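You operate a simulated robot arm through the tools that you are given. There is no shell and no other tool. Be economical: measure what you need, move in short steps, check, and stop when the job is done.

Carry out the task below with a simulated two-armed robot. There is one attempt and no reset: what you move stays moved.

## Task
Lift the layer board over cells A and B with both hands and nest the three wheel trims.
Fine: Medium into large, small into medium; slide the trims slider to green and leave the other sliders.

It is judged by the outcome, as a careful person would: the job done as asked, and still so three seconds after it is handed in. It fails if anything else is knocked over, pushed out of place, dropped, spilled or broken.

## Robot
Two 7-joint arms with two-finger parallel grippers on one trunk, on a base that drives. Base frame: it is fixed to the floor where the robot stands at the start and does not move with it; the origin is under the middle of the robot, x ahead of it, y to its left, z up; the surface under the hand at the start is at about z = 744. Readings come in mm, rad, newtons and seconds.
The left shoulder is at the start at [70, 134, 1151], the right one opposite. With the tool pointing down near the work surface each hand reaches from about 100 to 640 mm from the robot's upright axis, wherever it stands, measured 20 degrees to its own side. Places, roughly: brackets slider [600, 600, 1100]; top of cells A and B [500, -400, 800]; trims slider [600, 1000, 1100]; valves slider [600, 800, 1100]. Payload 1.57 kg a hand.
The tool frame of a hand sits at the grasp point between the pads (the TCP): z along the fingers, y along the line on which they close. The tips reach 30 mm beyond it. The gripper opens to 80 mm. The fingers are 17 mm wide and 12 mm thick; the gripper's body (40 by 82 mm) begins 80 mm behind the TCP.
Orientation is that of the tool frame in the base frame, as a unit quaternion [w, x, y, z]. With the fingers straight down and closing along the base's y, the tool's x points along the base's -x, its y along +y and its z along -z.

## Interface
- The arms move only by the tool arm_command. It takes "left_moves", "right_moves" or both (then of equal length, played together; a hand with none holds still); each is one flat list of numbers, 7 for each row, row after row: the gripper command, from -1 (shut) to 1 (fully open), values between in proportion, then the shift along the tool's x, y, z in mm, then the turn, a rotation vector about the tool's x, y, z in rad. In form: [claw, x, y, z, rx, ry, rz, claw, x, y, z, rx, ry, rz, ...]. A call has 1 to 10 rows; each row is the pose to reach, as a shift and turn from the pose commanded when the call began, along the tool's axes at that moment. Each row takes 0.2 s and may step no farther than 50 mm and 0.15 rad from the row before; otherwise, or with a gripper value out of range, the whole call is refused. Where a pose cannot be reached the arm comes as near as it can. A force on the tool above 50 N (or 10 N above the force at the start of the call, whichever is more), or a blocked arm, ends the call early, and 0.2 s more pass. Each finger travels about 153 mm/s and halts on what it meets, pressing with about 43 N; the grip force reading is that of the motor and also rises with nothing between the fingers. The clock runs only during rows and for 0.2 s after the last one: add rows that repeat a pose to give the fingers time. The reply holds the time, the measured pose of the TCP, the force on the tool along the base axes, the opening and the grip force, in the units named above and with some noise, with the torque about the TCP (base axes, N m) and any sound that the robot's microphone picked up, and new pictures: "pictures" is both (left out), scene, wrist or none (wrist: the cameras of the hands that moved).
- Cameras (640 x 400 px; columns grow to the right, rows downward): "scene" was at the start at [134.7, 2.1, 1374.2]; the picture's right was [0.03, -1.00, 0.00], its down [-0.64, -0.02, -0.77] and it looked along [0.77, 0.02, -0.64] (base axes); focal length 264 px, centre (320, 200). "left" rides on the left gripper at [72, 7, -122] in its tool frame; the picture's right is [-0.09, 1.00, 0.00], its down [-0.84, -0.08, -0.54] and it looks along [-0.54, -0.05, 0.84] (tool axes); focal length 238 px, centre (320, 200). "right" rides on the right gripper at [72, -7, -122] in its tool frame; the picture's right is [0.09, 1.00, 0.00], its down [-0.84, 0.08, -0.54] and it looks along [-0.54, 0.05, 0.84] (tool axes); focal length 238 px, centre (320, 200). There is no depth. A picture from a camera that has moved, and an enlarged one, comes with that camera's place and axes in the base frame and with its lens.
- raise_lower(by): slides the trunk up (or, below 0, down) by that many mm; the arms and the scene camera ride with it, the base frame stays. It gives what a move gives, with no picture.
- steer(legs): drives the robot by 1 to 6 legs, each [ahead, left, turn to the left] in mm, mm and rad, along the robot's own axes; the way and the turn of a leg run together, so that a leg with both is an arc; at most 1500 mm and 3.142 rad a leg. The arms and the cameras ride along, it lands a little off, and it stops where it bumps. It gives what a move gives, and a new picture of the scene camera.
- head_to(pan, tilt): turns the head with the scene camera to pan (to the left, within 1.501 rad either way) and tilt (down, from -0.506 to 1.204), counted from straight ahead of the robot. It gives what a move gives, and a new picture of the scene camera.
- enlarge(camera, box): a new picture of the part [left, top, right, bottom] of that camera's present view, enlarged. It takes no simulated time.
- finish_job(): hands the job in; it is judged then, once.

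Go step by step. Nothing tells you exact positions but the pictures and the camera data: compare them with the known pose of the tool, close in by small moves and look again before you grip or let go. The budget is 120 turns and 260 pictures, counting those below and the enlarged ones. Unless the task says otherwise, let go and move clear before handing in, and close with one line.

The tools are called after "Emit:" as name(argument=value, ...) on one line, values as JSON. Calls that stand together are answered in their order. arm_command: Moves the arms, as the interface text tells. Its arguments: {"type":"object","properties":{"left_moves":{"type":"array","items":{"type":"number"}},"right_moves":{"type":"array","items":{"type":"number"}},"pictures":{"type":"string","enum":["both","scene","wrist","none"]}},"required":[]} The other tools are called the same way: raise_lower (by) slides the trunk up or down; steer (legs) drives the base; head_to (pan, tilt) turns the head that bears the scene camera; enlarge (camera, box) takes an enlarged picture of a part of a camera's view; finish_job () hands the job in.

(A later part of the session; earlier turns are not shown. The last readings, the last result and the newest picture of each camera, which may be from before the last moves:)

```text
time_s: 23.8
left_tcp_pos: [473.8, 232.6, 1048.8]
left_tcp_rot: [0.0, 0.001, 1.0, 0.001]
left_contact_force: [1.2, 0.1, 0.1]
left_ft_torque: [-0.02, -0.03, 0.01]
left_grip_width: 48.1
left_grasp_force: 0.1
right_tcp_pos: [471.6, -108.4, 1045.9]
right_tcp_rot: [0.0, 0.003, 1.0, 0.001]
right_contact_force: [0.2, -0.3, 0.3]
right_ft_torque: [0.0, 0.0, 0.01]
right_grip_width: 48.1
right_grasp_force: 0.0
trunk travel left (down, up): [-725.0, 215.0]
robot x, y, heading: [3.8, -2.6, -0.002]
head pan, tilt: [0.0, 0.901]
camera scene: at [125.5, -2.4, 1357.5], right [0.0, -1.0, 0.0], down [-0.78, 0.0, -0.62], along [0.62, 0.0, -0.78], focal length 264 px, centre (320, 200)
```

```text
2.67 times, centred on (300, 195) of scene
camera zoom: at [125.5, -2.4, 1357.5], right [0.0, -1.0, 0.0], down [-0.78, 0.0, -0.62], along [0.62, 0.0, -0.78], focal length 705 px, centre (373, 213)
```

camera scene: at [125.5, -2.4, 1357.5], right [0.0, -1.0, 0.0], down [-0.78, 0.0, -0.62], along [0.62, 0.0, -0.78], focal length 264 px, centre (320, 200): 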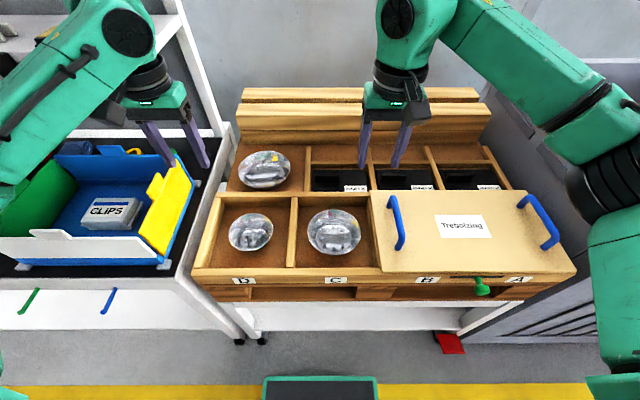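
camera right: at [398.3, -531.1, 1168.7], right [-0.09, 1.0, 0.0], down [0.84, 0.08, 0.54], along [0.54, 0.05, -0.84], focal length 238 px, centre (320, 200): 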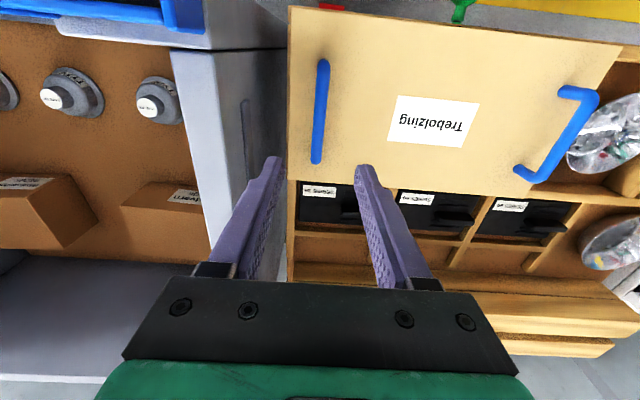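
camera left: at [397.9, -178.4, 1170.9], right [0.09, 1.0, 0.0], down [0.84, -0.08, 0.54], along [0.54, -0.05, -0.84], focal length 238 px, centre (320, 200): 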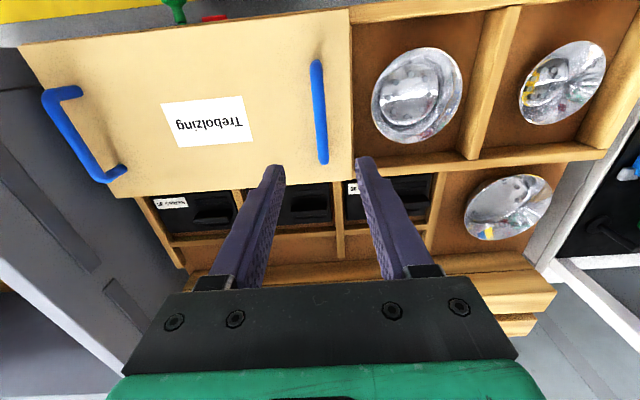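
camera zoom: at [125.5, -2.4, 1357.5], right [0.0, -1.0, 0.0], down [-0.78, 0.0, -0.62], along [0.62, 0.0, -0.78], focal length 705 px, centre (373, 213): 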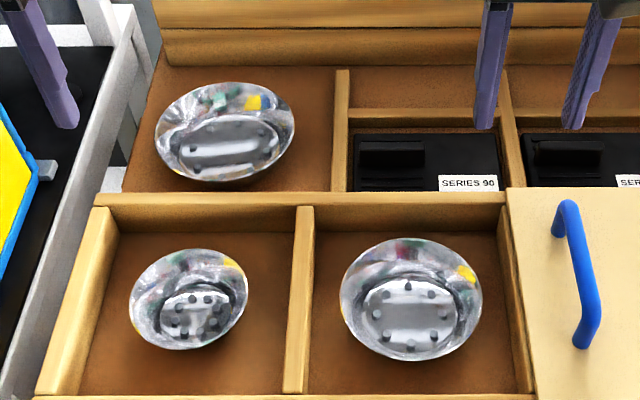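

Sizing by pixels: D ≈ 113 mm (small), C ≈ 135 mm (medium), back-left ≈ 162 mm (large). I'll look closer at the bowl profiles to plan a rim pinch.

Emit:
enlarge(camera="scene", box=[220, 140, 380, 260])

Emit:
enlarge(camera="right", box=[340, 0, 640, 200])

```text
3.33 times, centred on (300, 200) of scene
camera zoom: at [125.5, -2.4, 1357.5], right [0.0, -1.0, 0.0], down [-0.78, 0.0, -0.62], along [0.62, 0.0, -0.78], focal length 881 px, centre (387, 200)
```

zoom: 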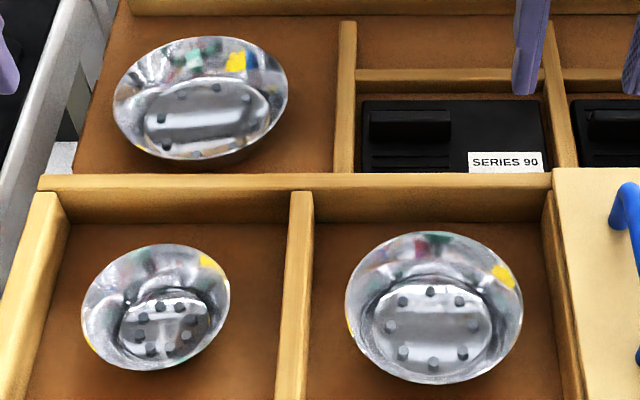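

```text
2.00 times, centred on (490, 100) of right
camera zoom: at [400.5, -114.0, 1167.7], right [-0.09, 1.0, 0.0], down [0.84, 0.07, 0.54], along [0.54, 0.05, -0.84], focal length 477 px, centre (-20, 400)
```

zoom: 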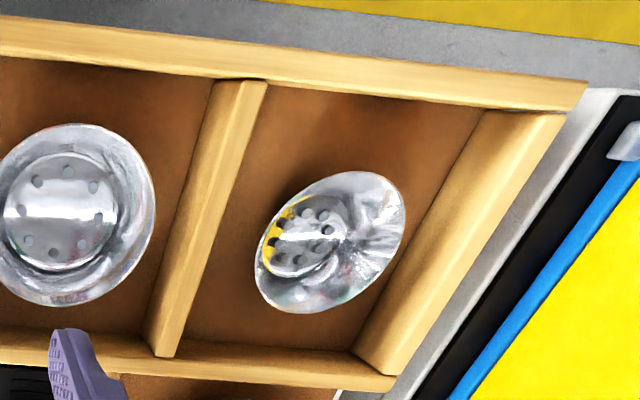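

Each trim is a shallow bowl (about 30 mm deep), so I'll pinch the near rim with the left hand, yawed 90° and tilted to follow the wall. First I'll move the right arm aside and yaw the left hand, moving it toward C.

Emit:
arm_command(left_moves=[0.2, 6, -23, 0, 0, 0, -0.15, 0.2, 12, -46, 0, 0, 0, -0.3, 0.2, 18, -69, 0, 0, 0, -0.45, 0.2, 24, -92, 0, 0, 0, -0.6, 0.2, 30, -115, 0, 0, 0, -0.75, 0.2, 36, -138, 0, 0, 0, -0.9, 0.2, 42, -161, 0, 0, 0, -1.05, 0.2, 48, -184, 0, 0, 0, -1.2, 0.2, 54, -207, 0, 0, 0, -1.35, 0.2, 60, -230, 0, 0, 0, -1.5], right_moves=[0.2, 12, -40, -8, 0, 0, 0, 0.2, 24, -80, -16, 0, 0, 0, 0.2, 36, -120, -24, 0, 0, 0, 0.2, 48, -160, -32, 0, 0, 0, 0.2, 60, -200, -40, 0, 0, 0, 0.2, 60, -200, -40, 0, 0, 0, 0.2, 60, -200, -40, 0, 0, 0, 0.2, 60, -200, -40, 0, 0, 0, 0.2, 60, -200, -40, 0, 0, 0, 0.2, 60, -200, -40, 0, 0, 0])

```text
time_s: 26.0
left_tcp_pos: [411.9, 2.0, 1048.5]
left_tcp_rot: [0.0, -0.681, 0.732, 0.0]
left_contact_force: [0.2, -0.1, 0.5]
left_ft_torque: [0.01, 0.01, 0.02]
left_grip_width: 47.8
left_grasp_force: 0.0
right_tcp_pos: [410.1, -307.2, 1085.2]
right_tcp_rot: [0.0, 0.002, 1.0, 0.001]
right_contact_force: [0.8, -1.1, -0.2]
right_ft_torque: [0.05, -0.03, -0.03]
right_grip_width: 48.1
right_grasp_force: 0.0
trunk travel left (down, up): [-725.0, 215.0]
robot x, y, heading: [0.9, -0.2, -0.002]
head pan, tilt: [0.0, 0.901]
camera scene: at [124.8, -2.7, 1357.6], right [0.0, -1.0, 0.0], down [-0.78, 0.0, -0.62], along [0.62, 0.0, -0.78], focal length 264 px, centre (320, 200)
camera right: at [338.9, -314.0, 1207.2], right [-0.09, 1.0, 0.0], down [0.84, 0.07, 0.54], along [0.54, 0.05, -0.84], focal length 238 px, centre (320, 200)
camera left: at [399.3, -69.9, 1170.7], right [-0.99, 0.16, 0.0], down [0.14, 0.83, 0.54], along [0.09, 0.54, -0.84], focal length 238 px, centre (320, 200)
```

scene: 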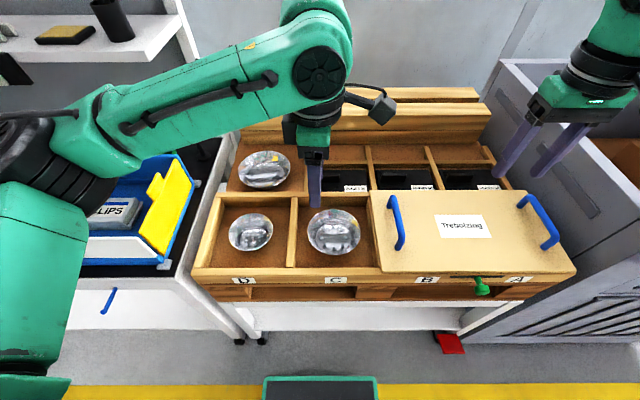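
right: 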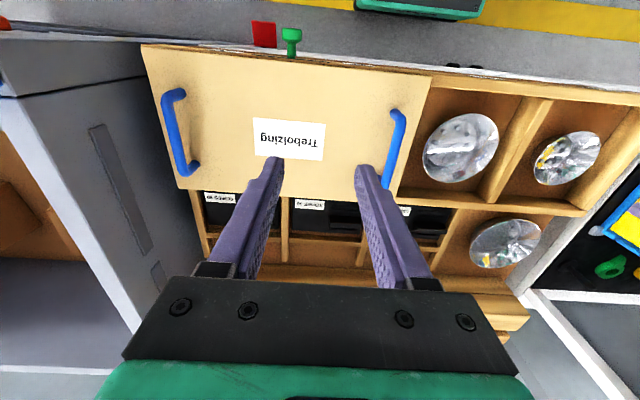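
left: 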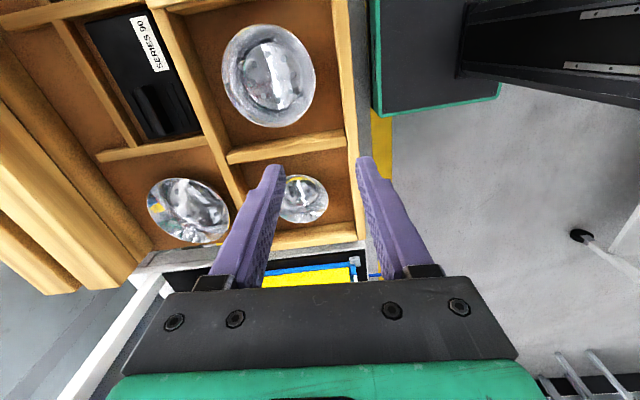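

The yaw is done. Tilting the fingers forward 0.4 rad and going to just above the near rim of the medium trim in C.

Emit:
arm_command(left_moves=[0.2, 9, 3, 38, 0.08, 0, -0.014, 0.2, 18, 6, 76, 0.16, 0, -0.028, 0.0, 27, 9, 114, 0.24, 0, -0.042, 0.0, 36, 12, 150, 0.32, 0, -0.056, 0.0, 44, 14, 180, 0.4, 0, -0.07])

Emit:
enlarge(camera="scene", box=[240, 160, 440, 285])

```text
time_s: 27.2
left_tcp_pos: [433.0, -19.6, 943.1]
left_tcp_rot: [-0.101, 0.703, -0.688, 0.152]
left_contact_force: [0.3, -0.3, -0.2]
left_ft_torque: [0.0, -0.02, 0.0]
left_grip_width: 40.3
left_grasp_force: 0.0
left hand out of reach, approached as far as the arm can: row 4, 5
right_tcp_pos: [411.8, -306.5, 1085.8]
right_tcp_rot: [0.0, 0.002, 1.0, -0.001]
right_contact_force: [-0.5, 0.4, 0.2]
right_ft_torque: [-0.03, 0.02, -0.01]
right_grip_width: 47.7
right_grasp_force: 0.1
trunk travel left (down, up): [-725.0, 215.0]
robot x, y, heading: [1.5, -2.1, -0.001]
head pan, tilt: [0.0, 0.901]
camera scene: at [124.0, 8.7, 1355.9], right [0.12, -0.99, 0.0], down [-0.79, -0.09, -0.6], along [0.6, 0.07, -0.8], focal length 264 px, centre (320, 200)
camera left: at [385.5, -83.8, 1059.7], right [-0.93, 0.06, -0.36], down [-0.13, 0.87, 0.47], along [0.34, 0.48, -0.81], focal length 238 px, centre (320, 200)
```

scene: 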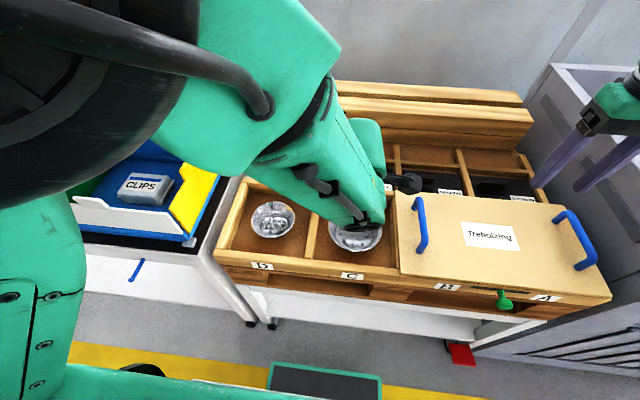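
left: 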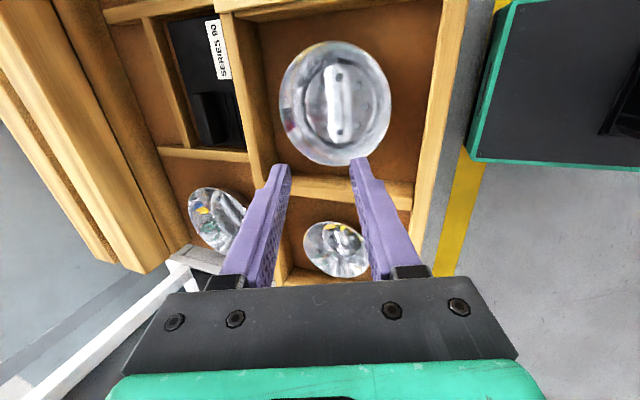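

```text
3.20 times, centred on (340, 222) of scene
camera zoom: at [124.0, 8.7, 1355.9], right [0.12, -0.99, 0.0], down [-0.79, -0.09, -0.6], along [0.6, 0.07, -0.8], focal length 846 px, centre (256, 128)
```

zoom: 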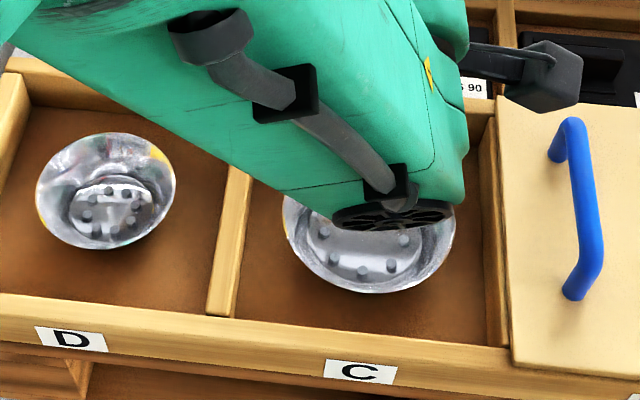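

The elbow swung up against the head – this pose is too cramped. I'll undo that motion and back the base off for more room.

Emit:
arm_command(left_moves=[0.2, -8, -16, -32, -0.08, 0, 0.0, 0.2, -17, -33, -64, -0.16, 0, 0.0, 0.2, -26, -50, -96, -0.24, 0, 0.0, 0.2, -35, -66, -128, -0.32, 0, 0, 0.2, -44, -83, -160, -0.4, 0, 0], pictures="scene")

```text
time_s: 28.4
left_tcp_pos: [447.1, 31.2, 1112.7]
left_tcp_rot: [-0.006, -0.705, 0.709, -0.005]
left_contact_force: [-0.4, -0.2, 0.0]
left_ft_torque: [-0.04, -0.01, -0.03]
left_grip_width: 48.1
left_grasp_force: 0.0
right_tcp_pos: [412.0, -305.2, 1084.6]
right_tcp_rot: [0.001, 0.002, 1.0, 0.0]
right_contact_force: [-0.6, -0.6, 0.1]
right_ft_torque: [-0.01, -0.01, 0.0]
right_grip_width: 48.0
right_grasp_force: 0.0
trunk travel left (down, up): [-725.0, 215.0]
robot x, y, heading: [-1.0, -1.7, -0.002]
head pan, tilt: [0.0, 0.901]
camera scene: at [126.5, -0.4, 1357.4], right [0.0, -1.0, 0.0], down [-0.78, 0.0, -0.62], along [0.62, 0.0, -0.78], focal length 264 px, centre (320, 200)
```

scene: 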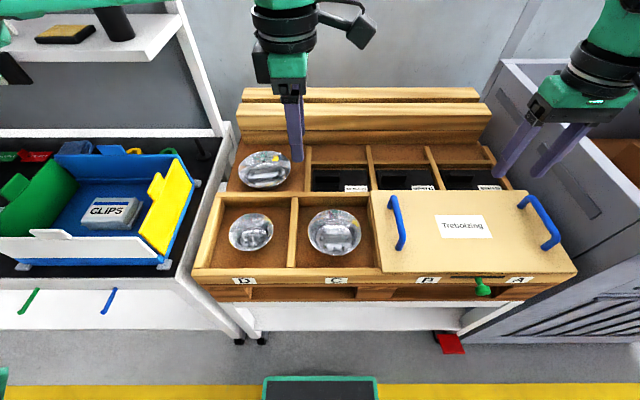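

Head and arm are free again. Backing the base 180 mm and right 80 mm so the left arm has room.

Emit:
steer(legs=[[-180, -80, 0]])

```text
time_s: 29.9
left_tcp_pos: [268.4, -47.3, 1112.8]
left_tcp_rot: [-0.006, -0.707, 0.708, -0.005]
left_contact_force: [-0.2, 0.7, 0.0]
left_ft_torque: [0.02, 0.01, 0.01]
left_grip_width: 48.0
left_grasp_force: 0.0
right_tcp_pos: [233.0, -385.0, 1084.8]
right_tcp_rot: [-0.001, 0.001, 1.0, 0.0]
right_contact_force: [0.7, 0.6, 0.4]
right_ft_torque: [0.0, 0.02, -0.01]
right_grip_width: 48.1
right_grasp_force: 0.0
trunk travel left (down, up): [-725.0, 215.0]
robot x, y, heading: [-177.6, -78.7, -0.003]
head pan, tilt: [0.0, 0.901]
camera scene: at [-52.3, -79.9, 1357.3], right [0.0, -1.0, 0.0], down [-0.78, 0.0, -0.62], along [0.62, 0.0, -0.78], focal length 264 px, centre (320, 200)
```

scene: 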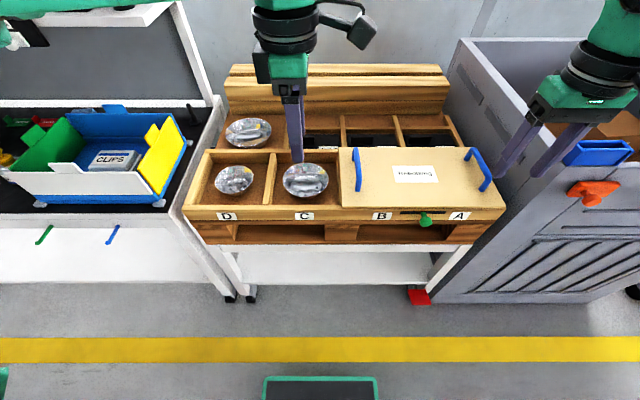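

Now extending forward and down with the 0.4 rad tilt.

Emit:
arm_command(left_moves=[0.2, -1, -22, 36, 0.08, 0, 0, 0.2, -2, -45, 73, 0.16, 0, 0, 0.1, -3, -67, 110, 0.24, 0, 0, 0.0, -4, -90, 147, 0.32, 0, 0, 0.0, -6, -112, 183, 0.4, 0, 0])

Emit:
enlarge(camera="scene", box=[200, 110, 400, 235])

```text
time_s: 31.1
left_tcp_pos: [378.6, -45.5, 929.0]
left_tcp_rot: [-0.134, 0.693, -0.693, 0.145]
left_contact_force: [-0.7, -0.4, -0.4]
left_ft_torque: [0.01, -0.02, -0.01]
left_grip_width: 39.7
left_grasp_force: 0.0
right_tcp_pos: [232.8, -385.5, 1085.6]
right_tcp_rot: [0.0, 0.002, 1.0, 0.0]
right_contact_force: [-0.9, 0.1, 0.3]
right_ft_torque: [0.01, 0.01, 0.03]
right_grip_width: 47.9
right_grasp_force: 0.0
trunk travel left (down, up): [-725.0, 215.0]
robot x, y, heading: [-175.5, -79.0, -0.002]
head pan, tilt: [0.0, 0.901]
camera scene: at [-53.1, -80.4, 1357.5], right [0.0, -1.0, 0.0], down [-0.78, 0.0, -0.62], along [0.62, 0.0, -0.78], focal length 264 px, centre (320, 200)
camera left: at [325.2, -116.5, 1040.1], right [-0.92, 0.09, -0.39], down [-0.14, 0.84, 0.52], along [0.37, 0.53, -0.76], focal length 238 px, centre (320, 200)
```

scene: 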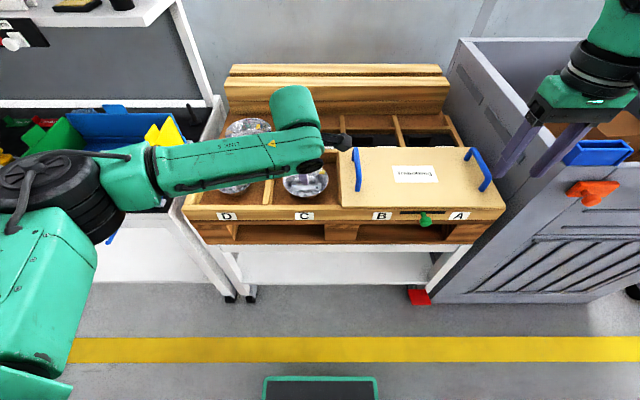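
left: 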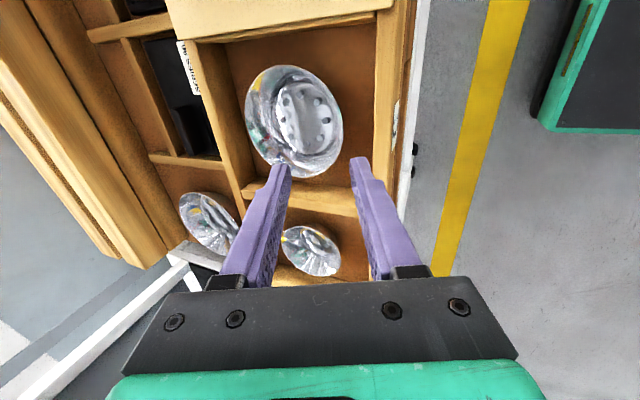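

```text
3.20 times, centred on (300, 172) of scene
camera zoom: at [-53.1, -80.4, 1357.5], right [0.0, -1.0, 0.0], down [-0.78, 0.0, -0.62], along [0.62, 0.0, -0.78], focal length 846 px, centre (384, 288)
```

zoom: 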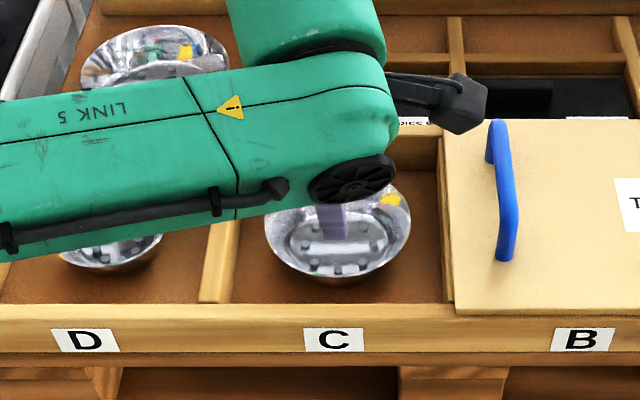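

Now the arm has a good posture. Next: bring the tips to about 12 mm above the near rim with a narrower opening, then check.

Emit:
arm_command(left_moves=[-0.2, 0, 10, 35, 0, 0, 0, -0.4, 0, 20, 68, 0, 0, 0, -0.4, 0, 30, 96, 0, 0, 0], pictures="wrist")

Emit:
enlarge(camera="left", box=[220, 20, 420, 220])

Emit:
enlarge(camera="scene", box=[240, 140, 360, 220])

```text
time_s: 31.9
left_tcp_pos: [389.0, -47.8, 829.5]
left_tcp_rot: [0.135, -0.693, 0.693, -0.146]
left_contact_force: [-0.2, 1.0, 0.9]
left_ft_torque: [0.03, 0.0, -0.01]
left_grip_width: 23.9
left_grasp_force: 0.0
right_tcp_pos: [232.5, -385.7, 1085.3]
right_tcp_rot: [0.0, 0.002, 1.0, 0.0]
right_contact_force: [0.3, -0.1, -0.7]
right_ft_torque: [0.0, -0.01, 0.0]
right_grip_width: 47.8
right_grasp_force: 0.1
trunk travel left (down, up): [-725.0, 215.0]
robot x, y, heading: [-179.6, -79.3, -0.003]
head pan, tilt: [0.0, 0.901]
camera left: at [334.7, -118.2, 940.8], right [-0.92, 0.09, -0.39], down [-0.14, 0.84, 0.52], along [0.37, 0.53, -0.76], focal length 238 px, centre (320, 200)
```

left: 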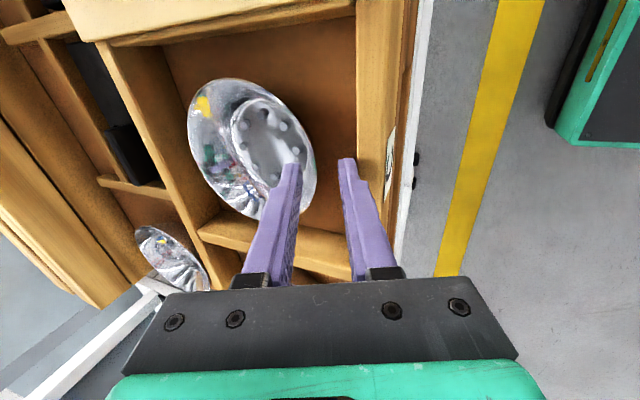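

```text
2.00 times, centred on (320, 120) of left
camera zoom: at [334.7, -118.2, 940.8], right [-0.92, 0.09, -0.39], down [-0.14, 0.84, 0.52], along [0.37, 0.53, -0.76], focal length 477 px, centre (320, 360)
```

zoom: 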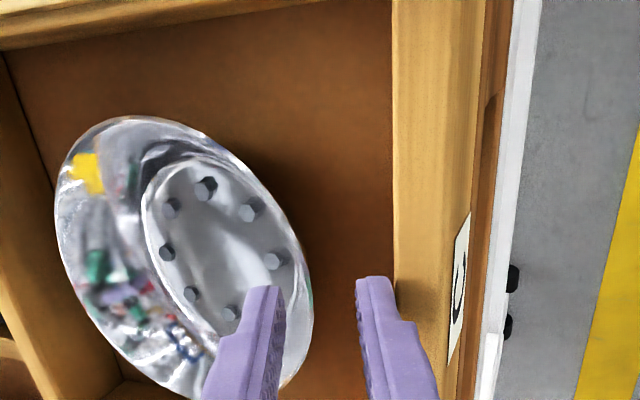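

```text
5.00 times, centred on (300, 180) of scene
camera zoom: at [-54.2, -80.9, 1357.6], right [0.0, -1.0, 0.0], down [-0.78, 0.0, -0.62], along [0.62, 0.0, -0.78], focal length 1322 px, centre (420, 300)
```

zoom: 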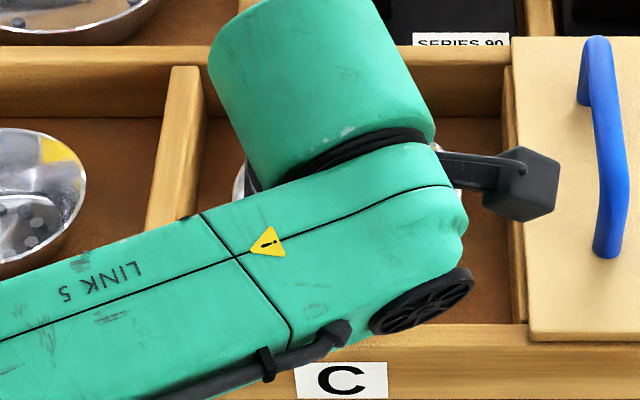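

The rim is nearly between the fingers; the bowl centre is about 9 mm further left, and the rim about 4 mm forward. I'll correct for that, narrow the opening and look again.

Emit:
arm_command(left_moves=[-0.55, -9, -4, 0, 0, 0, 0, -0.55, -9, -4, 12, 0, 0, 0], pictures="none")

Emit:
enlarge(camera="left", box=[220, 60, 420, 220])

```text
time_s: 32.5
left_tcp_pos: [397.1, -36.7, 819.8]
left_tcp_rot: [-0.135, 0.693, -0.693, 0.145]
left_contact_force: [0.5, 0.5, 0.2]
left_ft_torque: [0.02, -0.02, 0.01]
left_grip_width: 17.8
left_grasp_force: 0.0
right_tcp_pos: [233.6, -386.5, 1085.2]
right_tcp_rot: [0.0, 0.002, 1.0, 0.001]
right_contact_force: [0.0, -0.4, 0.1]
right_ft_torque: [0.02, 0.0, 0.0]
right_grip_width: 48.0
right_grasp_force: 0.0
trunk travel left (down, up): [-725.0, 215.0]
robot x, y, heading: [-176.4, -83.3, -0.004]
head pan, tilt: [0.0, 0.901]
```

```text
2.50 times, centred on (320, 140) of left
camera zoom: at [343.3, -109.2, 931.6], right [-0.92, 0.09, -0.39], down [-0.14, 0.84, 0.52], along [0.37, 0.53, -0.76], focal length 596 px, centre (320, 350)
```

zoom: 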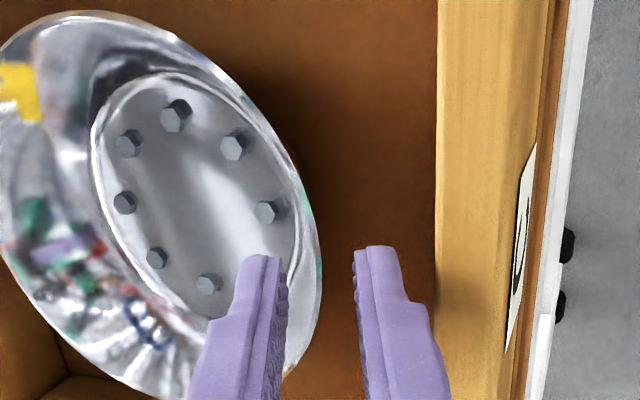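

The rim is centred between the tips and the tilt matches the wall. Descending 15 mm along the tool.

Emit:
arm_command(left_moves=[-0.55, 0, 0, 8, 0, 0, 0, -0.55, 0, 0, 15, 0, 0, 0], pictures="none")

Emit:
enlarge(camera="left", box=[220, 60, 420, 220])

```text
time_s: 33.1
left_tcp_pos: [402.7, -38.0, 805.4]
left_tcp_rot: [0.135, -0.693, 0.693, -0.145]
left_contact_force: [0.1, -1.1, -0.3]
left_ft_torque: [-0.02, 0.03, -0.03]
left_grip_width: 18.0
left_grasp_force: 0.0
right_tcp_pos: [232.5, -385.7, 1086.9]
right_tcp_rot: [-0.001, 0.002, 1.0, 0.0]
right_contact_force: [-0.3, 0.3, 0.1]
right_ft_torque: [-0.05, -0.01, -0.02]
right_grip_width: 47.8
right_grasp_force: 0.1
trunk travel left (down, up): [-725.0, 215.0]
robot x, y, heading: [-179.9, -80.0, -0.003]
head pan, tilt: [0.0, 0.901]
```

```text
2.50 times, centred on (320, 140) of left
camera zoom: at [348.2, -109.3, 917.8], right [-0.92, 0.09, -0.39], down [-0.14, 0.84, 0.52], along [0.37, 0.53, -0.76], focal length 596 px, centre (320, 350)
```

zoom: 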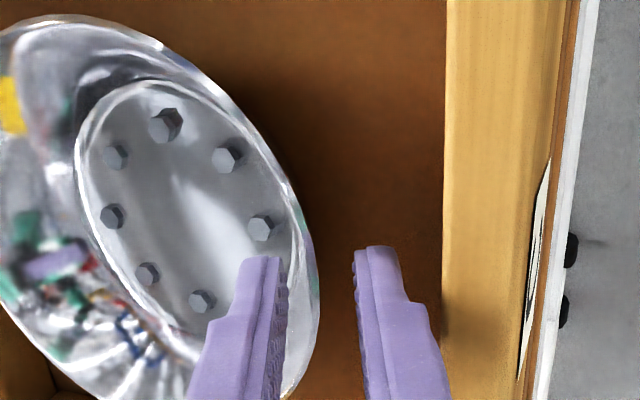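

The depth is uncertain; going 6 mm deeper and then closing gently.

Emit:
arm_command(left_moves=[-0.55, 0, 0, 6, 0, 0, 0, -0.75, 0, 0, 6, 0, 0, 0, -1, 0, 0, 6, 0, 0, 0, -1, 0, 0, 6, 0, 0, 0], pictures="none")

Emit:
enlarge(camera="left", box=[170, 40, 420, 240])

```text
time_s: 34.1
left_tcp_pos: [404.1, -38.2, 801.9]
left_tcp_rot: [-0.136, 0.693, -0.693, 0.145]
left_contact_force: [1.7, 0.7, 2.5]
left_ft_torque: [0.06, -0.44, 0.01]
left_grip_width: 6.5
left_grasp_force: 26.2
right_tcp_pos: [232.4, -385.6, 1085.5]
right_tcp_rot: [0.0, 0.001, 1.0, 0.0]
right_contact_force: [-0.3, -0.3, -0.9]
right_ft_torque: [-0.02, -0.03, 0.02]
right_grip_width: 47.9
right_grasp_force: 0.0
trunk travel left (down, up): [-725.0, 215.0]
robot x, y, heading: [-182.3, -76.8, 0.004]
head pan, tilt: [0.0, 0.901]
```

```text
2.00 times, centred on (295, 140) of left
camera zoom: at [350.6, -109.0, 913.2], right [-0.92, 0.09, -0.39], down [-0.14, 0.84, 0.52], along [0.38, 0.53, -0.76], focal length 477 px, centre (370, 320)
```

zoom: 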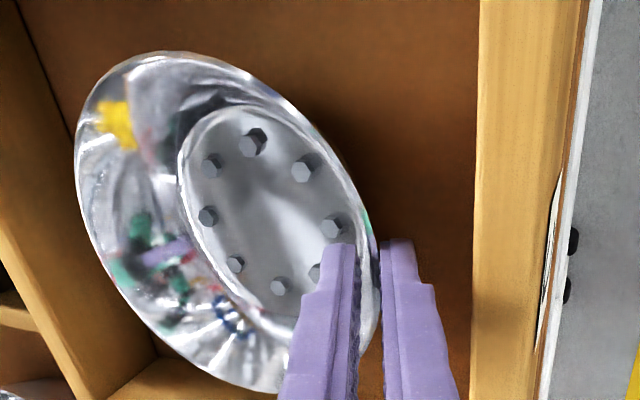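

The rim is gripped (6.5 mm). Lifting 40 mm straight up to test.

Emit:
arm_command(left_moves=[-1, 0, -2, -5, 0, 0, 0, -1, 0, -6, -14, 0, 0, 0, -1, 0, -10, -24, 0, 0, 0, -1, 0, -16, -37, 0, 0, 0])

```text
time_s: 35.1
left_tcp_pos: [404.7, -36.7, 842.6]
left_tcp_rot: [0.135, -0.693, 0.693, -0.145]
left_contact_force: [-0.3, 0.1, -2.2]
left_ft_torque: [0.01, 0.08, 0.01]
left_grip_width: 6.3
left_grasp_force: 25.7
right_tcp_pos: [231.7, -384.7, 1085.9]
right_tcp_rot: [0.0, 0.001, 1.0, 0.0]
right_contact_force: [-0.9, 0.5, 0.4]
right_ft_torque: [0.02, 0.02, 0.02]
right_grip_width: 48.1
right_grasp_force: 0.1
trunk travel left (down, up): [-725.0, 215.0]
robot x, y, heading: [-182.3, -80.0, -0.004]
head pan, tilt: [0.0, 0.901]
camera scene: at [-54.0, -81.0, 1357.5], right [0.0, -1.0, 0.0], down [-0.78, 0.0, -0.62], along [0.62, 0.0, -0.78], focal length 264 px, centre (320, 200)
camera left: at [351.1, -108.3, 953.4], right [-0.92, 0.09, -0.39], down [-0.14, 0.84, 0.52], along [0.37, 0.53, -0.76], focal length 238 px, centre (320, 200)
```

scene: 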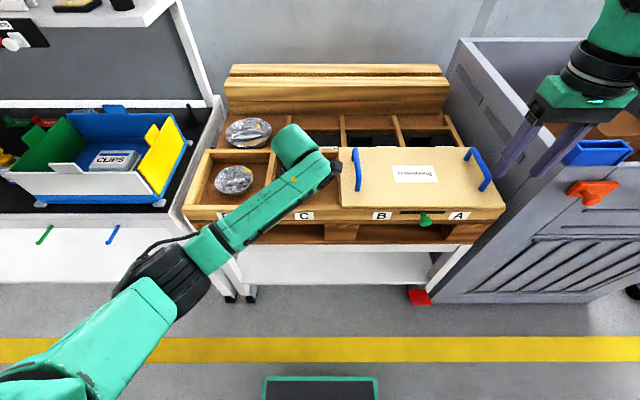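
left: 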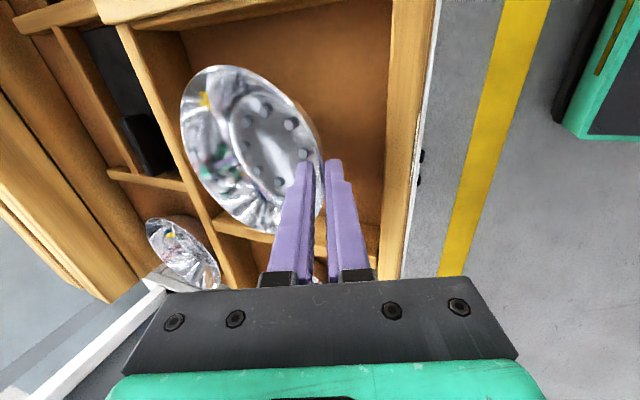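

The medium trim is held level. Raising it another 55 mm, then driving forward-left toward the large trim.

Emit:
arm_command(left_moves=[-1, 0, -10, -25, 0, 0, 0, -1, 0, -21, -50, 0, 0, 0], pictures="none")

Emit:
steer(legs=[[205, 110, 0]])

Emit:
enlarge(camera="left", box=[0, 0, 640, 400])

```text
time_s: 35.7
left_tcp_pos: [404.9, -36.7, 897.1]
left_tcp_rot: [0.135, -0.693, 0.693, -0.145]
left_contact_force: [0.1, 0.6, -1.2]
left_ft_torque: [0.01, 0.07, 0.01]
left_grip_width: 6.3
left_grasp_force: 26.2
right_tcp_pos: [232.6, -385.3, 1086.2]
right_tcp_rot: [0.0, 0.002, 1.0, 0.001]
right_contact_force: [-0.5, -0.4, 0.6]
right_ft_torque: [0.0, -0.01, -0.01]
right_grip_width: 48.0
right_grasp_force: 0.1
trunk travel left (down, up): [-725.0, 215.0]
robot x, y, heading: [-177.7, -83.7, -0.004]
head pan, tilt: [0.0, 0.901]
```

```text
time_s: 37.5
left_tcp_pos: [610.0, 73.9, 896.8]
left_tcp_rot: [0.135, -0.693, 0.693, -0.146]
left_contact_force: [0.2, 0.3, -1.1]
left_ft_torque: [0.0, 0.12, -0.02]
left_grip_width: 5.8
left_grasp_force: 25.9
right_tcp_pos: [437.1, -274.2, 1085.3]
right_tcp_rot: [0.0, 0.001, 1.0, 0.0]
right_contact_force: [-0.6, 0.0, 0.2]
right_ft_torque: [0.01, 0.0, -0.01]
right_grip_width: 48.0
right_grasp_force: 0.0
trunk travel left (down, up): [-725.0, 215.0]
robot x, y, heading: [28.3, 31.7, -0.0]
head pan, tilt: [0.0, 0.901]
camera scene: at [151.1, 29.8, 1357.6], right [0.0, -1.0, 0.0], down [-0.78, 0.0, -0.62], along [0.62, 0.0, -0.78], focal length 264 px, centre (320, 200)
```

scene: 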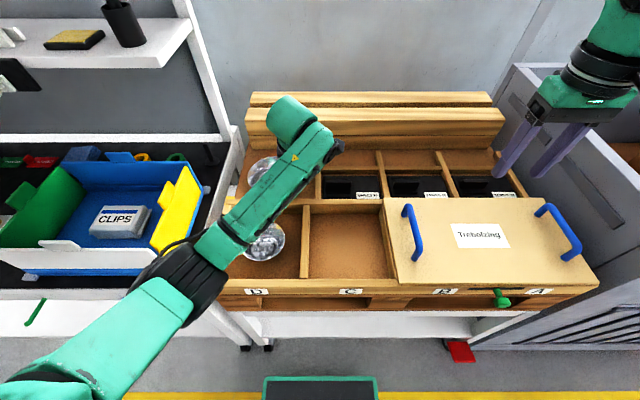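

```text
1.00 times, centred on (320, 200) of left (not enlarged: the box is as wide or as high as the picture)
camera zoom: at [556.4, 3.5, 1008.3], right [-0.92, 0.09, -0.39], down [-0.14, 0.84, 0.52], along [0.37, 0.53, -0.76], focal length 238 px, centre (320, 200)
```

zoom: 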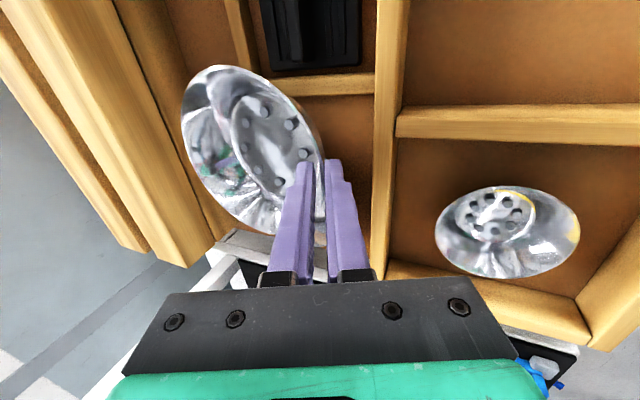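

The medium trim is held over the back area. Checking the large trim from the right wrist camera before moving over it.

Emit:
enlarge(camera="right", box=[320, 0, 640, 400])

Emit:
enlarge(camera="scene", box=[210, 100, 370, 290])

```text
1.00 times, centred on (480, 200) of right (not enlarged: the box is as wide or as high as the picture)
camera zoom: at [365.9, -281.1, 1207.4], right [-0.09, 1.0, 0.0], down [0.84, 0.07, 0.54], along [0.54, 0.05, -0.84], focal length 238 px, centre (160, 200)
```

zoom: 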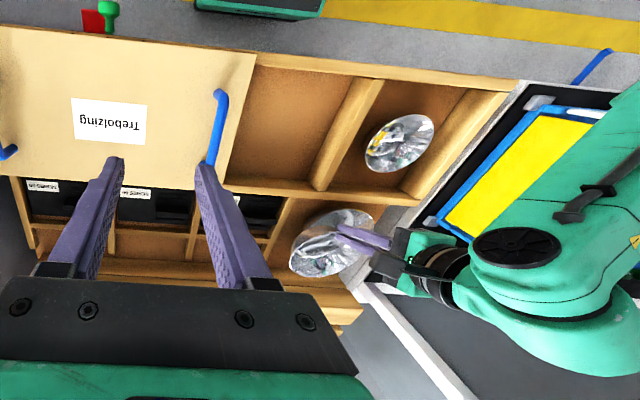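

```text
2.11 times, centred on (290, 195) of scene
camera zoom: at [151.1, 29.8, 1357.6], right [0.0, -1.0, 0.0], down [-0.78, 0.0, -0.62], along [0.62, 0.0, -0.78], focal length 556 px, centre (383, 210)
```

zoom: 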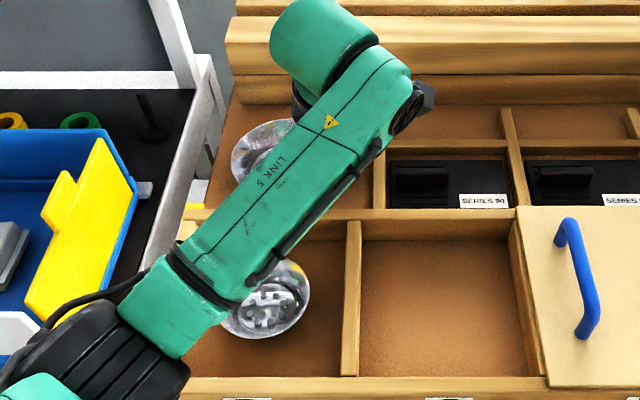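

A better fit (first unobstructed views) puts the large trim's centre at about (690, 166) with its rim at z≈796. The held trim's centre is about (+67, -2, -12) from the TCP. Moving over it and partly down.

Emit:
arm_command(left_moves=[-1, -31, -5, 2, 0, 0, 0, -1, -62, -10, 4, 0, 0, 0, -1, -94, -15, 6, 0, 0, 0, -1, -94, -5, 27, 0, 0, 0, -1, -94, 2, 45, 0, 0, 0])

Emit:
enlarge(camera="left", box=[130, 20, 450, 260])

Emit:
enlarge(camera="right", box=[420, 160, 580, 300])

```text
time_s: 38.7
left_tcp_pos: [626.8, 167.5, 852.5]
left_tcp_rot: [0.135, -0.693, 0.693, -0.145]
left_contact_force: [-0.4, -1.2, -0.8]
left_ft_torque: [-0.02, 0.08, 0.0]
left_grip_width: 6.0
left_grasp_force: 25.6
right_tcp_pos: [439.0, -274.0, 1085.5]
right_tcp_rot: [-0.001, 0.001, 1.0, -0.001]
right_contact_force: [-0.5, -0.2, -0.7]
right_ft_torque: [-0.01, -0.02, 0.01]
right_grip_width: 47.9
right_grasp_force: 0.0
trunk travel left (down, up): [-725.0, 215.0]
robot x, y, heading: [26.5, 32.3, -0.002]
head pan, tilt: [0.0, 0.901]
camera scene: at [152.3, 30.2, 1357.5], right [0.0, -1.0, 0.0], down [-0.78, 0.0, -0.62], along [0.62, 0.0, -0.78], focal length 264 px, centre (320, 200)
camera left: at [573.2, 97.1, 964.3], right [-0.92, 0.09, -0.39], down [-0.14, 0.84, 0.52], along [0.37, 0.53, -0.76], focal length 238 px, centre (320, 200)
```

scene: 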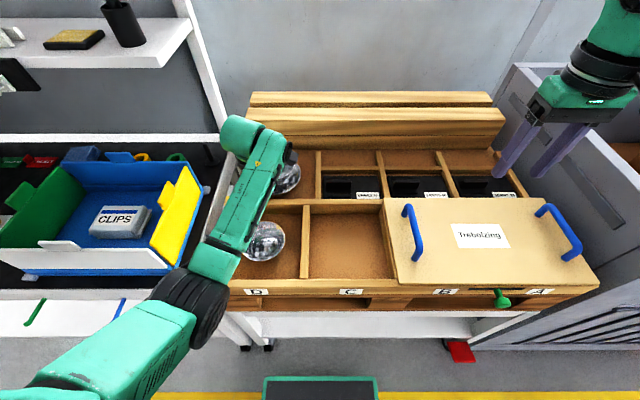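
left: 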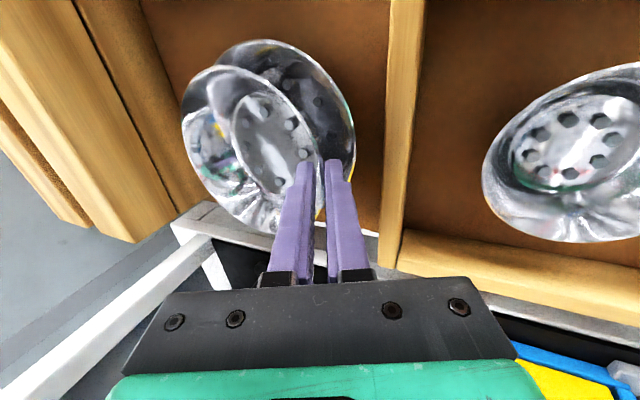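

```text
1.67 times, centred on (290, 140) of left
camera zoom: at [573.2, 97.1, 964.3], right [-0.92, 0.09, -0.39], down [-0.14, 0.84, 0.52], along [0.37, 0.53, -0.76], focal length 397 px, centre (370, 300)
```

zoom: 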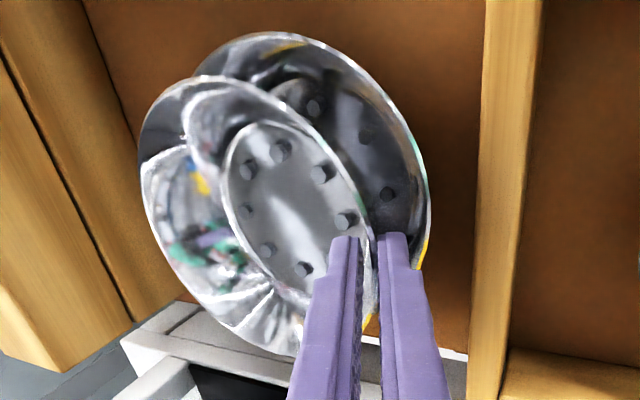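

```text
2.86 times, centred on (500, 230) of right
camera zoom: at [367.0, -280.8, 1207.1], right [-0.09, 1.0, 0.0], down [0.84, 0.07, 0.54], along [0.54, 0.05, -0.84], focal length 681 px, centre (-194, 114)
```

zoom: 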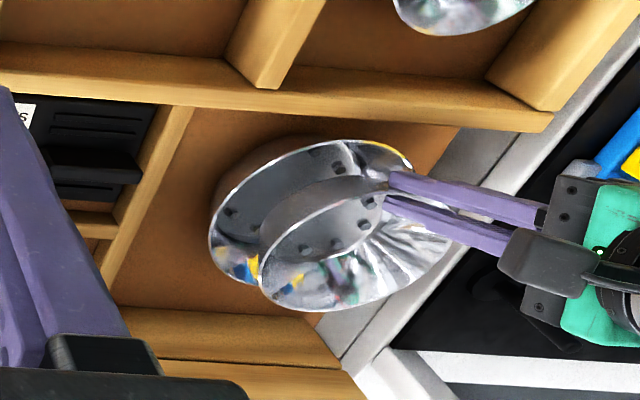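

The right camera gives a nice side view. By the left view the large trim is centred around x≈700 and slightly lower than thought, so I'll shift +9 mm in x and lower 25 mm.

Emit:
arm_command(left_moves=[-1, 0, -8, 3, 0, 0, 0, -1, 0, -3, 15, 0, 0, 0, -1, 0, 1, 26, 0, 0, 0], pictures="none")

Emit:
enlarge(camera="left", box=[130, 20, 450, 260])

Emit:
enlarge(camera="right", box=[420, 160, 580, 300])

```text
time_s: 39.5
left_tcp_pos: [635.5, 168.4, 828.7]
left_tcp_rot: [-0.134, 0.693, -0.693, 0.144]
left_contact_force: [-0.1, -0.1, -1.2]
left_ft_torque: [0.03, 0.11, 0.01]
left_grip_width: 6.1
left_grasp_force: 26.0
right_tcp_pos: [438.5, -274.4, 1085.6]
right_tcp_rot: [-0.001, 0.001, 1.0, 0.001]
right_contact_force: [0.2, -0.5, -0.2]
right_ft_torque: [0.0, -0.02, -0.03]
right_grip_width: 48.2
right_grasp_force: 0.1
trunk travel left (down, up): [-725.0, 215.0]
robot x, y, heading: [27.9, 29.0, -0.001]
head pan, tilt: [0.0, 0.901]
```

```text
1.67 times, centred on (290, 140) of left
camera zoom: at [582.1, 97.0, 939.6], right [-0.92, 0.09, -0.39], down [-0.14, 0.84, 0.52], along [0.37, 0.53, -0.76], focal length 397 px, centre (370, 300)
```

zoom: 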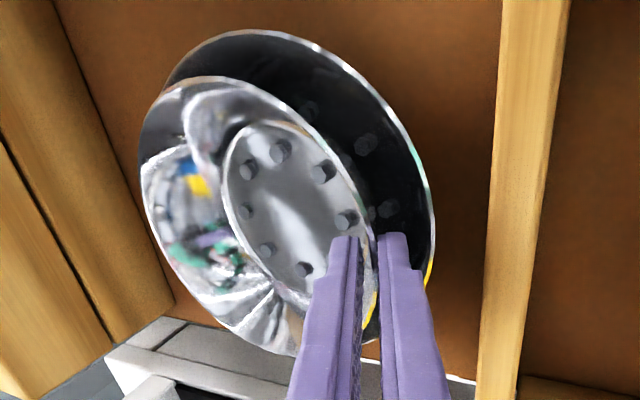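

```text
2.86 times, centred on (500, 230) of right
camera zoom: at [366.7, -280.7, 1207.3], right [-0.09, 1.0, 0.0], down [0.84, 0.08, 0.54], along [0.54, 0.05, -0.84], focal length 681 px, centre (-194, 114)
```

zoom: 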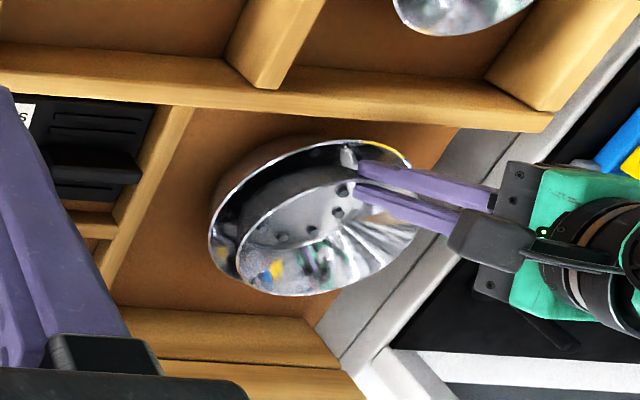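

Relative views agree the medium is nearly concentric (slightly +y by 2 mm). Lowering in small steps while watching the force.

Emit:
arm_command(left_moves=[-1, 2, 2, 5, 0, 0, 0, -1, 2, 4, 9, 0, 0, 0, -1, 2, 5, 13, 0, 0, 0], pictures="none")

Emit:
enlarge(camera="left", box=[130, 20, 450, 260])

Emit:
enlarge(camera="right", box=[420, 160, 580, 300])

```text
time_s: 40.3
left_tcp_pos: [635.6, 165.2, 814.5]
left_tcp_rot: [0.135, -0.692, 0.694, -0.145]
left_contact_force: [0.2, 0.0, -1.6]
left_ft_torque: [-0.01, 0.07, -0.01]
left_grip_width: 6.1
left_grasp_force: 26.4
right_tcp_pos: [438.6, -274.6, 1086.4]
right_tcp_rot: [-0.001, 0.001, 1.0, 0.0]
right_contact_force: [0.1, 0.3, -0.2]
right_ft_torque: [-0.02, 0.0, -0.02]
right_grip_width: 47.9
right_grasp_force: 0.0
trunk travel left (down, up): [-725.0, 215.0]
robot x, y, heading: [27.3, 32.8, -0.005]
head pan, tilt: [0.0, 0.901]
```

```text
1.67 times, centred on (290, 140) of left
camera zoom: at [582.2, 94.3, 926.1], right [-0.92, 0.09, -0.39], down [-0.14, 0.84, 0.52], along [0.37, 0.53, -0.76], focal length 397 px, centre (370, 300)
```

zoom: 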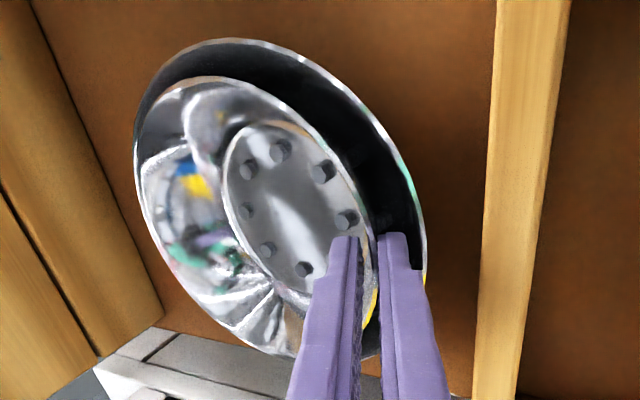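

```text
2.86 times, centred on (500, 230) of right
camera zoom: at [366.7, -280.8, 1207.2], right [-0.09, 1.0, 0.0], down [0.84, 0.08, 0.54], along [0.54, 0.05, -0.84], focal length 681 px, centre (-194, 114)
```

zoom: 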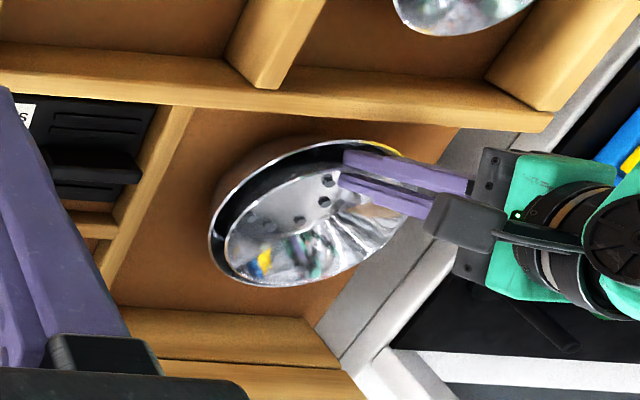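

Well centred; a further 10 mm down with 2 mm back in x.

Emit:
arm_command(left_moves=[-1, 0, 4, 5, 0, 0, 0, -1, 0, 6, 9, 0, 0, 0], pictures="none")

Emit:
enlarge(camera="left", box=[130, 20, 450, 260])

Emit:
enlarge(camera="right", box=[420, 160, 580, 300])

```text
time_s: 40.9
left_tcp_pos: [633.8, 165.8, 811.3]
left_tcp_rot: [0.141, -0.692, 0.692, -0.15]
left_contact_force: [7.4, 2.8, 25.3]
left_ft_torque: [-0.07, -0.73, 0.09]
left_grip_width: 5.9
left_grasp_force: 25.6
right_tcp_pos: [435.5, -274.9, 1086.9]
right_tcp_rot: [0.002, 0.001, 1.0, 0.0]
right_contact_force: [0.1, 0.0, 0.2]
right_ft_torque: [0.02, 0.01, -0.02]
right_grip_width: 47.9
right_grasp_force: 0.1
trunk travel left (down, up): [-725.0, 215.0]
robot x, y, heading: [24.4, 30.1, 0.001]
head pan, tilt: [0.0, 0.901]
```

```text
1.67 times, centred on (290, 140) of left
camera zoom: at [579.2, 94.2, 921.5], right [-0.91, 0.09, -0.4], down [-0.15, 0.84, 0.52], along [0.39, 0.53, -0.76], focal length 397 px, centre (370, 300)
```

zoom: 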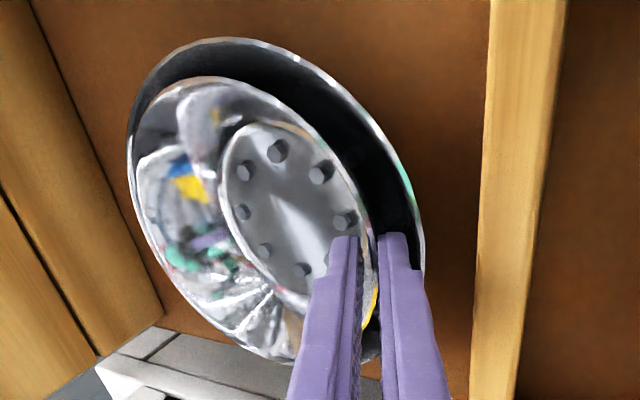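

```text
2.86 times, centred on (500, 230) of right
camera zoom: at [363.0, -281.2, 1208.7], right [-0.09, 1.0, 0.0], down [0.84, 0.07, 0.54], along [0.54, 0.05, -0.84], focal length 681 px, centre (-194, 114)
```

zoom: 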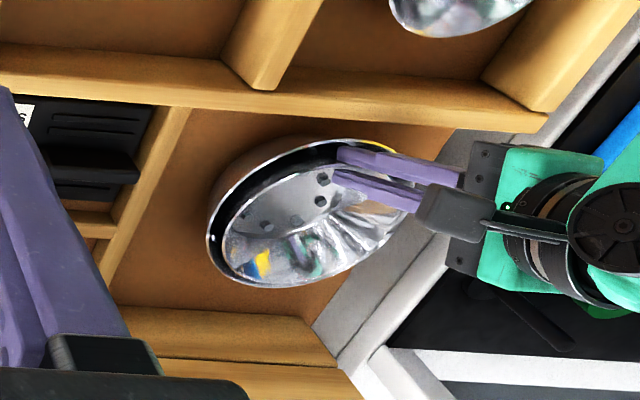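

Contact: most likely the outer fingertip resting on the large trim's inner wall, with the medium only a few mm above its seat. I'll ease up 5 mm, then release by moving the inner finger away, keeping the outer one in place, and withdraw along the finger axis.

Emit:
arm_command(left_moves=[-1, 0, -2, -5, 0, 0, 0, -1, 0, -2, -5, 0, 0, 0], pictures="none")

```text
time_s: 41.5
left_tcp_pos: [632.3, 165.0, 810.0]
left_tcp_rot: [0.135, -0.693, 0.693, -0.146]
left_contact_force: [5.5, 1.1, 13.7]
left_ft_torque: [-0.03, -0.64, 0.04]
left_grip_width: 5.9
left_grasp_force: 26.0
right_tcp_pos: [436.8, -274.3, 1087.8]
right_tcp_rot: [0.001, 0.002, 1.0, 0.0]
right_contact_force: [0.5, -0.6, 0.1]
right_ft_torque: [-0.01, 0.0, 0.0]
right_grip_width: 48.0
right_grasp_force: 0.0
trunk travel left (down, up): [-725.0, 215.0]
robot x, y, heading: [22.7, 31.7, 0.005]
head pan, tilt: [0.0, 0.901]
```

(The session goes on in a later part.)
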